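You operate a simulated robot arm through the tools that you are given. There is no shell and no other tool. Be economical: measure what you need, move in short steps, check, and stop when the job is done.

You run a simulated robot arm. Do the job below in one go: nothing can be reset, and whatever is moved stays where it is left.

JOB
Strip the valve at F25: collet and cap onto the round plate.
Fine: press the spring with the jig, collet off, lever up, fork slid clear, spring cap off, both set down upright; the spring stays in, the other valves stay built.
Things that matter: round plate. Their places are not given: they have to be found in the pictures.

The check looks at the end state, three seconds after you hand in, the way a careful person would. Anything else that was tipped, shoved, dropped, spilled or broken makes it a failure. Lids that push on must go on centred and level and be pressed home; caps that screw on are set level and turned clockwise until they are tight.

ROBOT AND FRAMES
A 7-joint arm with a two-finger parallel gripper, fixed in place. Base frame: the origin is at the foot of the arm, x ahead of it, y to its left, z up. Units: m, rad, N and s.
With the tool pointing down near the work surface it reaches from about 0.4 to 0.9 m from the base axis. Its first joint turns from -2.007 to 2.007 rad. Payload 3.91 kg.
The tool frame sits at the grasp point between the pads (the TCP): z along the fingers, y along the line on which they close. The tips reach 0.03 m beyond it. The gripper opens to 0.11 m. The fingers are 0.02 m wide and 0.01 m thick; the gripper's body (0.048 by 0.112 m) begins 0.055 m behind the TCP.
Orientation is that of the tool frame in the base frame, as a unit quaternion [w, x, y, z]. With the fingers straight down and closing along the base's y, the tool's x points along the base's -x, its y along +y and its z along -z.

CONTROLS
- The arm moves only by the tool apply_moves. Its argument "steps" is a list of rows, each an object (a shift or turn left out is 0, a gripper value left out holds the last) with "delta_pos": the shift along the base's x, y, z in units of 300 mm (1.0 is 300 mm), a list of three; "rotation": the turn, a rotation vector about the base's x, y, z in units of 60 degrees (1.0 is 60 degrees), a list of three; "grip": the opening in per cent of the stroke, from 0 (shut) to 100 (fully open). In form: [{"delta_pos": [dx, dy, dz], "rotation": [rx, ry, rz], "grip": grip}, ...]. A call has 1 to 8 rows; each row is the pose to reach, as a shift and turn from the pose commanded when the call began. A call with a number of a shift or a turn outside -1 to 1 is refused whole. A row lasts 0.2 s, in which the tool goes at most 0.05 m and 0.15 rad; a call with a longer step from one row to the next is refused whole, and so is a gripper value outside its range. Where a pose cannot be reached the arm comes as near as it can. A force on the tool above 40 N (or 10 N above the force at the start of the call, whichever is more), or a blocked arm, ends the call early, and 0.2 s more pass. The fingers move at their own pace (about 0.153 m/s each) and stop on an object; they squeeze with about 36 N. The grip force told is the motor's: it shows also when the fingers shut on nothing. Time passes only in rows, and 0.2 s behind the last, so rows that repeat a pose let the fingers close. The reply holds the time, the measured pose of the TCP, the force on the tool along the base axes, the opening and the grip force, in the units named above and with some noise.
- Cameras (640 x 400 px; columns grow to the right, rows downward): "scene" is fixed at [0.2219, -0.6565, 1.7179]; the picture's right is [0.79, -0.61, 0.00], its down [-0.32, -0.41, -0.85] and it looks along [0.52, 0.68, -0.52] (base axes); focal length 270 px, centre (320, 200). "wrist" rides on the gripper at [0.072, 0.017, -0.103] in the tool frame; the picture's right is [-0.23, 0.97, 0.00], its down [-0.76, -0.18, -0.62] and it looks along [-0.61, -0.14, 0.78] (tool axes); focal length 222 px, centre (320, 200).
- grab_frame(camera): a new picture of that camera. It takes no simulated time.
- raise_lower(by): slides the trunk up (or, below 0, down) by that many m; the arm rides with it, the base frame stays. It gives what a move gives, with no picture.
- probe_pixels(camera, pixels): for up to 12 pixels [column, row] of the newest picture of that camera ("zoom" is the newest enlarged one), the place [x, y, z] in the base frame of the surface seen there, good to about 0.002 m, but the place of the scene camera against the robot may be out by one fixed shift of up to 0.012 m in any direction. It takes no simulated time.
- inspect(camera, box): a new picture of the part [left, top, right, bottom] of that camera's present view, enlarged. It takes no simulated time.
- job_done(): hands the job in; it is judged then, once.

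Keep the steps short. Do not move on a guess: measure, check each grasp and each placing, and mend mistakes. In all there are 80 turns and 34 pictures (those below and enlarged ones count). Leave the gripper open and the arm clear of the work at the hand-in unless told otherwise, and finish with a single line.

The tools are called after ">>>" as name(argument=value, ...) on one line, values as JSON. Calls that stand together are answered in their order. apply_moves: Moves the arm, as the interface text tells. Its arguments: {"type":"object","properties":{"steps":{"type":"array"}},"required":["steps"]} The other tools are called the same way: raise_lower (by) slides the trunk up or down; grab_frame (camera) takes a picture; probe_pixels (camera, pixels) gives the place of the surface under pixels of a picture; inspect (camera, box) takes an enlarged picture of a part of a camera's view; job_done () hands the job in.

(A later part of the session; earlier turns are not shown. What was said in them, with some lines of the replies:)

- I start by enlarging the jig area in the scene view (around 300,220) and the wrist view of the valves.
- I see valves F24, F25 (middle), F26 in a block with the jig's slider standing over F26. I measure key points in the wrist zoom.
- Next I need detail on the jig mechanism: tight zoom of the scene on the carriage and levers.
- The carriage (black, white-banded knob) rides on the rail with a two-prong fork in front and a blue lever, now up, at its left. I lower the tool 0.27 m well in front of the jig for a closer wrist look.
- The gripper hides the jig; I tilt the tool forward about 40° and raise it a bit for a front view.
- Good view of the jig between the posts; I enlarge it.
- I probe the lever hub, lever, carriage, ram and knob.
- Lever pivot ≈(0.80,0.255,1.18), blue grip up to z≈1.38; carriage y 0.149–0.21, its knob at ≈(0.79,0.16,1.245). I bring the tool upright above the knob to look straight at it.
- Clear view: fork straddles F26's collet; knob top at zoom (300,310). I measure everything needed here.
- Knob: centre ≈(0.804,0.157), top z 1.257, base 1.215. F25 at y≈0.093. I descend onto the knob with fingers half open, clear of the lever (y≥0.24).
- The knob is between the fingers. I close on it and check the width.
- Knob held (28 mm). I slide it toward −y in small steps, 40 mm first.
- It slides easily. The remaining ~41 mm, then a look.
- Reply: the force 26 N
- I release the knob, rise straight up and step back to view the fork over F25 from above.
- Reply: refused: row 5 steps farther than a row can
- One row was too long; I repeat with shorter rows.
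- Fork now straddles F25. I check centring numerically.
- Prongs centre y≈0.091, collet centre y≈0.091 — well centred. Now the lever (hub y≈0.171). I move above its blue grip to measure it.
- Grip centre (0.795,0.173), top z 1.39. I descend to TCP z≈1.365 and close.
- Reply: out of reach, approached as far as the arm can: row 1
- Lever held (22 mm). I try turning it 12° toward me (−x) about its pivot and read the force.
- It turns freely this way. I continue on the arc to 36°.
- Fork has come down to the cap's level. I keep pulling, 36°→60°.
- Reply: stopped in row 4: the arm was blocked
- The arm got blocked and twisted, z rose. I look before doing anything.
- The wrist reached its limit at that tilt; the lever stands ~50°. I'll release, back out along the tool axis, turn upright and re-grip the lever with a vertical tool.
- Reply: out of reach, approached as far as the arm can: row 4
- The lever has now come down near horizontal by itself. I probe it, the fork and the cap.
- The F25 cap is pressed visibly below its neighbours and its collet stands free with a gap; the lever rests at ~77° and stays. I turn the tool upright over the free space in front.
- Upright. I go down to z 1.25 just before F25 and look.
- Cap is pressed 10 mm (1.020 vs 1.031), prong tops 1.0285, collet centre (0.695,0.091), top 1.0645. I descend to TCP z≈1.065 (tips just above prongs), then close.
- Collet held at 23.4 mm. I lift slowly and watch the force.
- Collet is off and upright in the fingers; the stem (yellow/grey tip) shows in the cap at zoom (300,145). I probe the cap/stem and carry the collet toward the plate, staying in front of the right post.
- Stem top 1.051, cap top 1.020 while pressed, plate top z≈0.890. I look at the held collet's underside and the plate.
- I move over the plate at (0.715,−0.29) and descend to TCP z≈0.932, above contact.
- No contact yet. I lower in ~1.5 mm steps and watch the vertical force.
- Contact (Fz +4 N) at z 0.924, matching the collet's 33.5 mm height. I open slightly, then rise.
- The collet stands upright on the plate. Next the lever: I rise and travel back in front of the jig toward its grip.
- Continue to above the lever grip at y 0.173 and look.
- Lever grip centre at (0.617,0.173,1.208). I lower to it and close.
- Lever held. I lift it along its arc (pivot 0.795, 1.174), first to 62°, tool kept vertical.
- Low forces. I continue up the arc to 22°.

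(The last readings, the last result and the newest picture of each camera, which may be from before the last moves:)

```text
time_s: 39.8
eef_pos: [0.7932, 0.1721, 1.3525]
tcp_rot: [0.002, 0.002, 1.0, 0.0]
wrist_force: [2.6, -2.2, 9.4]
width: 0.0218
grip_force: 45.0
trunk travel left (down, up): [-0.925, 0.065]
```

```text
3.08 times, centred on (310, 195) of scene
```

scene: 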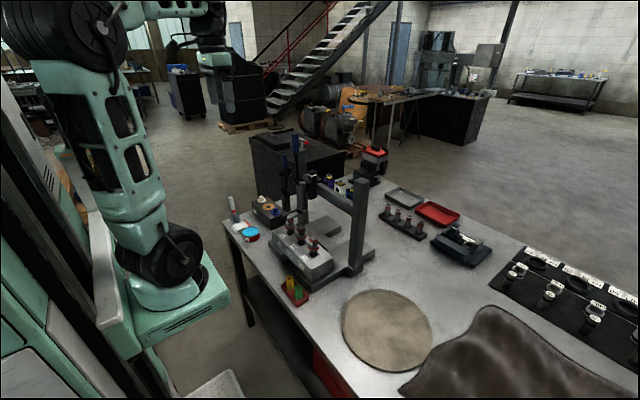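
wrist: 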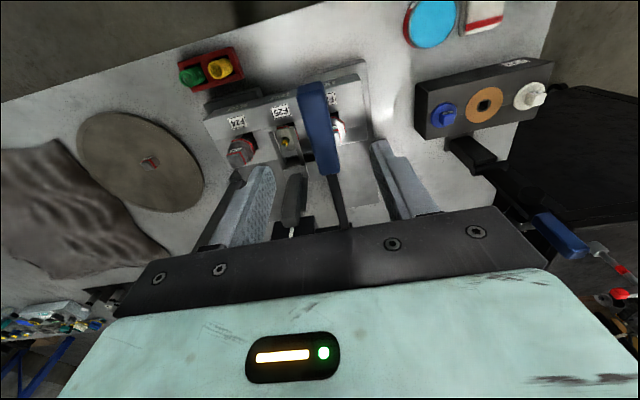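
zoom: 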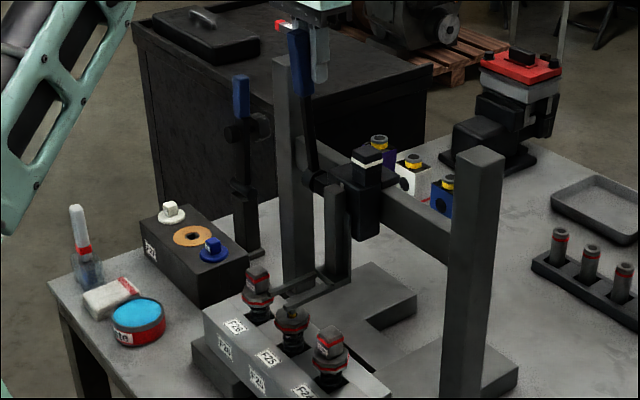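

Lever is up and the fork raised; cap still on the spring. I release, rise clear above the lever, and move toward the knob.

>>> apply_moves(steps=[{"grip": 40}, {"grip": 50}, {"delta_pos": [0, 0, 0.12], "grip": 60}, {"delta_pos": [0, 0, 0.27], "grip": 60}, {"delta_pos": [0.02, -0.14, 0.27], "grip": 60}, {"delta_pos": [0.03, -0.28, 0.27], "grip": 60}, {"delta_pos": [0.035, -0.317, 0.27], "grip": 60}, {"delta_pos": [0.035, -0.317, 0.27], "grip": 60}])

>>> grab_frame(camera="wrist")

```text
time_s: 41.6
eef_pos: [0.8039, 0.0792, 1.4336]
tcp_rot: [0.0, 0.001, 1.0, -0.001]
wrist_force: [-1.1, 0.1, -0.4]
width: 0.0661
grip_force: 0.1
trunk travel left (down, up): [-0.925, 0.065]
```

```text
6 pictures are left
```

wrist: 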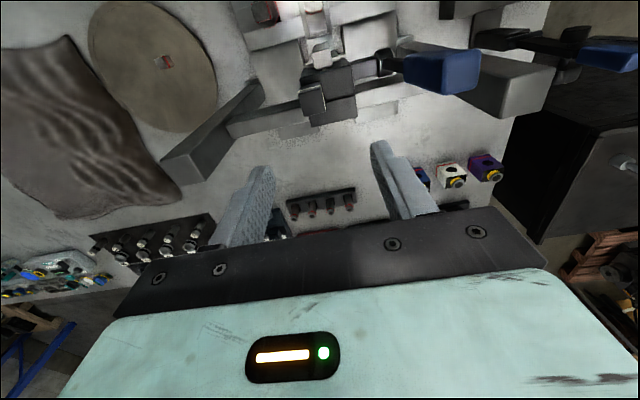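

>>> probe_pixels(camera="wrist", pixels=[[302, 100], [321, 98], [312, 103], [313, 90], [445, 85], [470, 75], [410, 70], [160, 62]])

```text
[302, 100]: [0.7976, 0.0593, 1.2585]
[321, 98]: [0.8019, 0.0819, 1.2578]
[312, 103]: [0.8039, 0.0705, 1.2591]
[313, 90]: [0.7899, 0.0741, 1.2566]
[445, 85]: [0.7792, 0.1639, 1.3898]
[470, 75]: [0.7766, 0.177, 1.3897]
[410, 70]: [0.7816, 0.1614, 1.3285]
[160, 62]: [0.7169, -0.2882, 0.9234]
```

Knob centre ≈(0.803,0.072). I descend on it, close and check.

>>> apply_moves(steps=[{"delta_pos": [0, -0.022, -0.12], "grip": 60}, {"delta_pos": [0, -0.022, -0.27], "grip": 60}, {"delta_pos": [0, -0.022, -0.42], "grip": 60}, {"delta_pos": [0, -0.022, -0.55], "grip": 60}, {"delta_pos": [0, -0.022, -0.597], "grip": 60}, {"delta_pos": [0, -0.022, -0.597], "grip": 15}, {"delta_pos": [0, -0.022, -0.597], "grip": 15}, {"delta_pos": [0, -0.022, -0.597], "grip": 15}])

```text
time_s: 43.4
eef_pos: [0.8028, 0.0722, 1.2522]
tcp_rot: [0.0, 0.001, 1.0, -0.001]
wrist_force: [-0.4, -5.8, -4.1]
width: 0.028
grip_force: 44.9
trunk travel left (down, up): [-0.925, 0.065]
```

Held. I slide the carriage +84 mm back to where it stood at the start.

>>> apply_moves(steps=[{"delta_pos": [0, 0.03, 0]}, {"delta_pos": [0, 0.07, 0]}, {"delta_pos": [0, 0.11, 0]}, {"delta_pos": [0, 0.15, 0]}, {"delta_pos": [0, 0.19, 0]}, {"delta_pos": [0, 0.23, 0]}, {"delta_pos": [0, 0.265, 0]}, {"delta_pos": [0, 0.28, 0]}])

>>> apply_moves(steps=[{"grip": 50}, {"grip": 60}, {"delta_pos": [0, 0, 0.13], "grip": 60}, {"delta_pos": [0, 0, 0.28], "grip": 60}, {"delta_pos": [-0.04, -0.02, 0.41], "grip": 60}, {"delta_pos": [-0.13, -0.1, 0.5], "grip": 60}, {"delta_pos": [-0.24, -0.18, 0.5], "grip": 60}, {"delta_pos": [-0.33, -0.22, 0.5], "grip": 60}])

>>> inspect(camera="wrist", box=[210, 10, 450, 160])

```text
time_s: 45.2
eef_pos: [0.8032, 0.1556, 1.2521]
tcp_rot: [-0.001, 0.001, 1.0, -0.002]
wrist_force: [-1.5, -3.0, -5.3]
width: 0.0279
grip_force: 45.1
trunk travel left (down, up): [-0.925, 0.065]
```

```text
time_s: 47.0
eef_pos: [0.704, 0.0913, 1.4048]
tcp_rot: [-0.001, 0.002, 1.0, -0.002]
wrist_force: [0.5, -0.2, -0.2]
width: 0.0663
grip_force: 0.1
trunk travel left (down, up): [-0.925, 0.065]
```

```text
2.67 times, centred on (330, 85) of wrist
```

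zoom: 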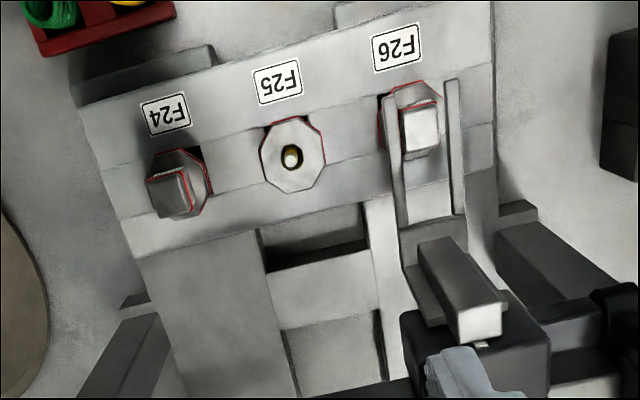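

Fork is clear of F25 and the cap is exposed with the stem in its hole. I measure the cap.

>>> probe_pixels(camera="zoom", pixels=[[292, 155], [264, 155], [321, 150], [292, 122], [295, 186], [275, 155], [310, 150], [400, 130], [455, 130], [418, 130], [172, 195], [415, 85]])

>>> inspect(camera="scene", box=[280, 205, 340, 255])

```text
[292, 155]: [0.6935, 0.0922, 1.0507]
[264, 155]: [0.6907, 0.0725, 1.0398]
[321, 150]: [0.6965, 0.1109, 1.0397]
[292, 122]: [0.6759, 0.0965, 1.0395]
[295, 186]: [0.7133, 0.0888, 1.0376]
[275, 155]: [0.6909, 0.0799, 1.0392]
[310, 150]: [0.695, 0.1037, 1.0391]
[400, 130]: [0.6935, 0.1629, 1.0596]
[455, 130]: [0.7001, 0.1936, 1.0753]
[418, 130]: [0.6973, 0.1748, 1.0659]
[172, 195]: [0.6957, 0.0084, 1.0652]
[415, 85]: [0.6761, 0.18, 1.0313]
```

```text
8.00 times, centred on (310, 230) of scene
```

zoom: 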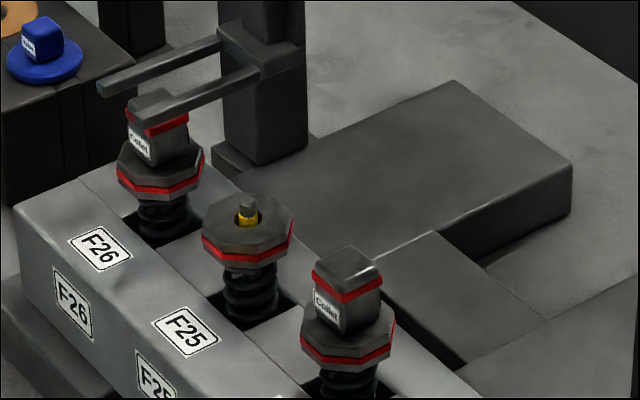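

The freed cap has risen (top 1.039), Ø≈40 mm, centre (0.695,0.092), edge ≈12 mm high. I descend toward it, first to z≈1.11.

>>> apply_moves(steps=[{"delta_pos": [-0.03, 0.003, -0.15], "grip": 60}, {"delta_pos": [-0.03, 0.003, -0.3], "grip": 60}, {"delta_pos": [-0.03, 0.003, -0.45], "grip": 60}, {"delta_pos": [-0.03, 0.003, -0.6], "grip": 60}, {"delta_pos": [-0.03, 0.003, -0.75], "grip": 60}, {"delta_pos": [-0.03, 0.003, -0.88], "grip": 60}, {"delta_pos": [-0.03, 0.003, -0.98], "grip": 60}, {"delta_pos": [-0.03, 0.003, -0.98], "grip": 60}])

```text
time_s: 48.8
eef_pos: [0.6979, 0.0909, 1.1101]
tcp_rot: [-0.001, 0.001, 1.0, -0.002]
wrist_force: [0.0, -0.1, 0.1]
width: 0.0659
grip_force: 0.0
trunk travel left (down, up): [-0.925, 0.065]
```

>>> apply_moves(steps=[{"delta_pos": [-0.004, 0.003, -0.08], "grip": 60}, {"delta_pos": [-0.004, 0.003, -0.15], "grip": 60}, {"delta_pos": [-0.004, 0.003, -0.18], "grip": 60}, {"delta_pos": [-0.004, 0.003, -0.18], "grip": 45}, {"delta_pos": [-0.004, 0.003, -0.18], "grip": 25}, {"delta_pos": [-0.004, 0.003, -0.18], "grip": 25}, {"delta_pos": [-0.004, 0.003, -0.18], "grip": 25}])

```text
time_s: 50.4
eef_pos: [0.6934, 0.0923, 1.0549]
tcp_rot: [-0.001, 0.001, 1.0, -0.002]
wrist_force: [-0.3, 0.3, 0.3]
width: 0.0434
grip_force: 35.9
trunk travel left (down, up): [-0.925, 0.065]
```

Cap held at 43 mm. I lift straight up slowly, then to z≈1.25.

>>> apply_moves(steps=[{"delta_pos": [0, 0, 0.02]}, {"delta_pos": [0, 0, 0.05]}, {"delta_pos": [0, 0, 0.1]}, {"delta_pos": [0, 0, 0.18]}, {"delta_pos": [0, 0, 0.3]}, {"delta_pos": [0, 0, 0.45]}, {"delta_pos": [0, 0, 0.6]}, {"delta_pos": [0, 0, 0.68]}])

>>> inspect(camera="wrist", box=[210, 20, 450, 220])

```text
time_s: 52.2
eef_pos: [0.6939, 0.0937, 1.2624]
tcp_rot: [-0.001, 0.001, 1.0, -0.002]
wrist_force: [0.4, 0.1, -0.3]
width: 0.0435
grip_force: 35.9
trunk travel left (down, up): [-0.925, 0.065]
```

```text
2.00 times, centred on (330, 120) of wrist
```

zoom: 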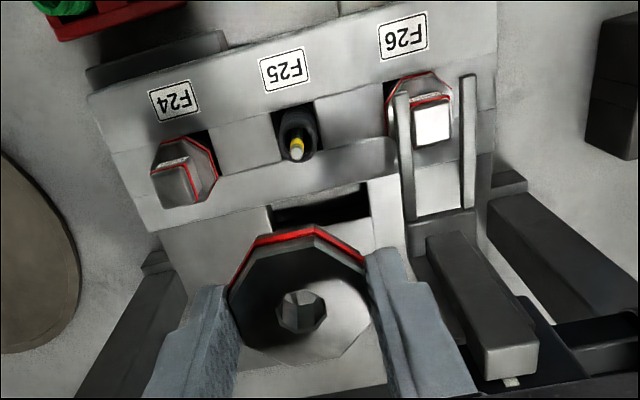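

Cap is held level; spring and stem stay in F25. I carry the cap to the plate by the same path.

>>> apply_moves(steps=[{"delta_pos": [-0.02, -0.14, 0]}, {"delta_pos": [-0.04, -0.28, 0]}, {"delta_pos": [-0.04, -0.42, 0]}, {"delta_pos": [-0.04, -0.56, 0]}, {"delta_pos": [-0.04, -0.7, 0]}, {"delta_pos": [-0.02, -0.84, 0]}, {"delta_pos": [0, -0.96, -0.05]}, {"delta_pos": [0.02, -1.0, -0.15]}])

>>> apply_moves(steps=[{"delta_pos": [0.02, -0.14, 0]}, {"delta_pos": [0.04, -0.28, 0]}, {"delta_pos": [0.05, -0.42, 0]}, {"delta_pos": [0.05, -0.555, -0.05]}, {"delta_pos": [0.05, -0.555, -0.2]}, {"delta_pos": [0.05, -0.555, -0.35]}, {"delta_pos": [0.05, -0.555, -0.5]}, {"delta_pos": [0.05, -0.555, -0.65]}])

```text
time_s: 54.0
eef_pos: [0.699, -0.207, 1.2171]
tcp_rot: [-0.001, 0.001, 1.0, -0.002]
wrist_force: [-0.6, -0.2, -0.5]
width: 0.0434
grip_force: 35.8
trunk travel left (down, up): [-0.925, 0.065]
```

```text
time_s: 55.8
eef_pos: [0.7169, -0.3765, 1.0193]
tcp_rot: [-0.001, 0.002, 1.0, -0.001]
wrist_force: [0.0, 0.5, -1.3]
width: 0.0436
grip_force: 35.8
trunk travel left (down, up): [-0.925, 0.065]
```

Now down to z≈0.932, then gently.

>>> apply_moves(steps=[{"delta_pos": [0, 0, -0.1]}, {"delta_pos": [0, 0, -0.2]}, {"delta_pos": [0, 0, -0.26]}, {"delta_pos": [0, 0, -0.285]}, {"delta_pos": [0, 0, -0.295]}])

>>> apply_moves(steps=[{"delta_pos": [0, 0, -0.005]}, {"delta_pos": [0, 0, -0.01]}, {"delta_pos": [0, 0, -0.012]}])

```text
time_s: 57.0
eef_pos: [0.7153, -0.3748, 0.9319]
tcp_rot: [-0.001, 0.001, 1.0, -0.002]
wrist_force: [-0.8, -0.3, 0.1]
width: 0.0431
grip_force: 35.9
trunk travel left (down, up): [-0.925, 0.065]
```

```text
time_s: 57.8
eef_pos: [0.7158, -0.3753, 0.9282]
tcp_rot: [-0.001, 0.001, 1.0, -0.002]
wrist_force: [-0.9, -1.1, -0.9]
width: 0.0433
grip_force: 35.8
trunk travel left (down, up): [-0.925, 0.065]
```

>>> apply_moves(steps=[{"delta_pos": [0, 0, -0.004]}, {"delta_pos": [0, 0, -0.008]}])

```text
time_s: 58.4
eef_pos: [0.7146, -0.3744, 0.9258]
tcp_rot: [-0.001, 0.001, 1.0, -0.002]
wrist_force: [0.2, -0.2, -2.1]
width: 0.0434
grip_force: 36.6
trunk travel left (down, up): [-0.925, 0.065]
```

>>> apply_moves(steps=[{"delta_pos": [0, 0, -0.004]}, {"delta_pos": [0, 0, -0.008]}])

```text
time_s: 59.0
eef_pos: [0.7155, -0.3746, 0.9238]
tcp_rot: [-0.001, 0.001, 1.0, -0.002]
wrist_force: [0.0, -0.3, -0.2]
width: 0.0431
grip_force: 36.4
trunk travel left (down, up): [-0.925, 0.065]
```

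Still no contact; 1 mm at a time.

>>> apply_moves(steps=[{"delta_pos": [0, 0, -0.003]}, {"delta_pos": [0, 0, -0.006]}])

```text
time_s: 59.6
eef_pos: [0.7153, -0.3746, 0.9228]
tcp_rot: [0.0, 0.001, 1.0, -0.001]
wrist_force: [-4.0, 0.4, 12.9]
width: 0.0433
grip_force: 36.4
trunk travel left (down, up): [-0.925, 0.065]
```

Contact (+13 N). I ease up a hair, open gently and rise.

>>> apply_moves(steps=[{"delta_pos": [0, 0, 0.002]}, {"delta_pos": [0, 0, 0.002], "grip": 45}, {"delta_pos": [0, 0, 0.002], "grip": 60}, {"delta_pos": [0, 0, 0.002], "grip": 60}, {"delta_pos": [0, 0, 0.12], "grip": 60}, {"delta_pos": [0, 0, 0.27], "grip": 60}, {"delta_pos": [0, 0, 0.42], "grip": 60}, {"delta_pos": [0, 0, 0.57], "grip": 60}])

>>> inspect(camera="wrist", box=[160, 0, 480, 200])

```text
time_s: 61.4
eef_pos: [0.7174, -0.3732, 1.091]
tcp_rot: [-0.001, 0.001, 1.0, -0.002]
wrist_force: [-0.2, -0.5, 0.2]
width: 0.0661
grip_force: 0.0
trunk travel left (down, up): [-0.925, 0.065]
```

```text
2.00 times, centred on (320, 100) of wrist
```

zoom: 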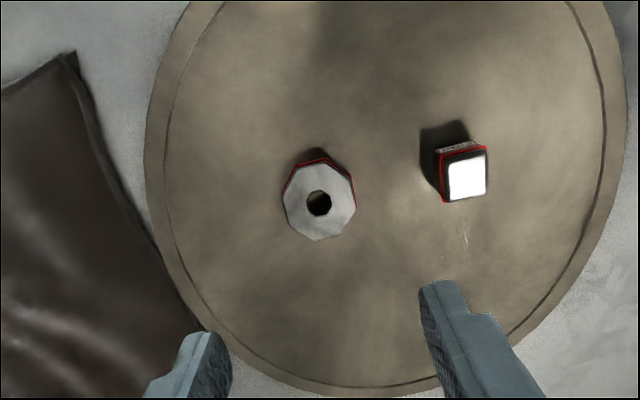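

Both parts stand upright on the plate. I probe the cap for level, and pull the arm up and back clear.

>>> probe_pixels(camera="zoom", pixels=[[292, 200], [345, 200], [320, 175], [320, 230], [468, 178]])

>>> apply_moves(steps=[{"delta_pos": [0, 0, 0.15], "grip": 100}, {"delta_pos": [0, 0, 0.3], "grip": 100}, {"delta_pos": [0, 0, 0.45], "grip": 100}, {"delta_pos": [-0.08, 0.08, 0.55], "grip": 100}, {"delta_pos": [-0.18, 0.16, 0.6], "grip": 100}, {"delta_pos": [-0.3, 0.24, 0.65], "grip": 100}, {"delta_pos": [-0.4, 0.32, 0.7], "grip": 100}])

>>> inspect(camera="scene", box=[220, 130, 440, 400])

```text
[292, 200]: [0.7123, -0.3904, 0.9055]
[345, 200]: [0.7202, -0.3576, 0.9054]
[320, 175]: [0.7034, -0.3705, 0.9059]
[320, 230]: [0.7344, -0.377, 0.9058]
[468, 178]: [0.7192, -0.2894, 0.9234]
```

```text
time_s: 63.0
eef_pos: [0.5952, -0.2773, 1.3008]
tcp_rot: [-0.001, 0.0, 1.0, -0.001]
wrist_force: [0.1, -0.3, -0.3]
width: 0.1096
grip_force: 0.1
trunk travel left (down, up): [-0.925, 0.065]
```

```text
1.48 times, centred on (330, 265) of scene
```

zoom: 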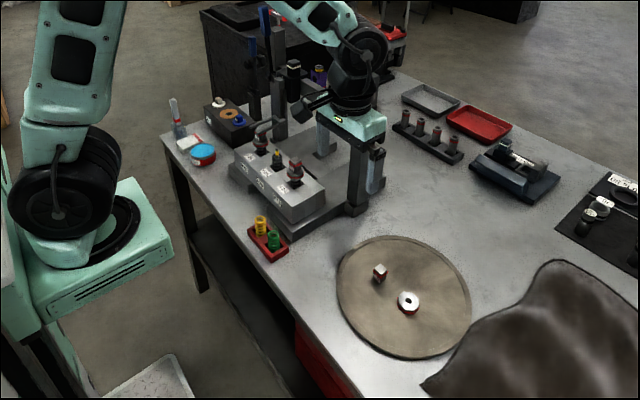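

Cap is level (top z 0.9055 all round), the collet is upright, the lever is up, the fork is clear, the spring is still in F25, and F24 and F26 are intact. The gripper is open and clear, so I hand in.

>>> job_done()

```text
The job is handed in.
```

F25 is stripped: the collet and spring cap stand upright on the round plate, the spring stayed in, the lever is up with the fork back over F26, and F24 and F26 are still built.
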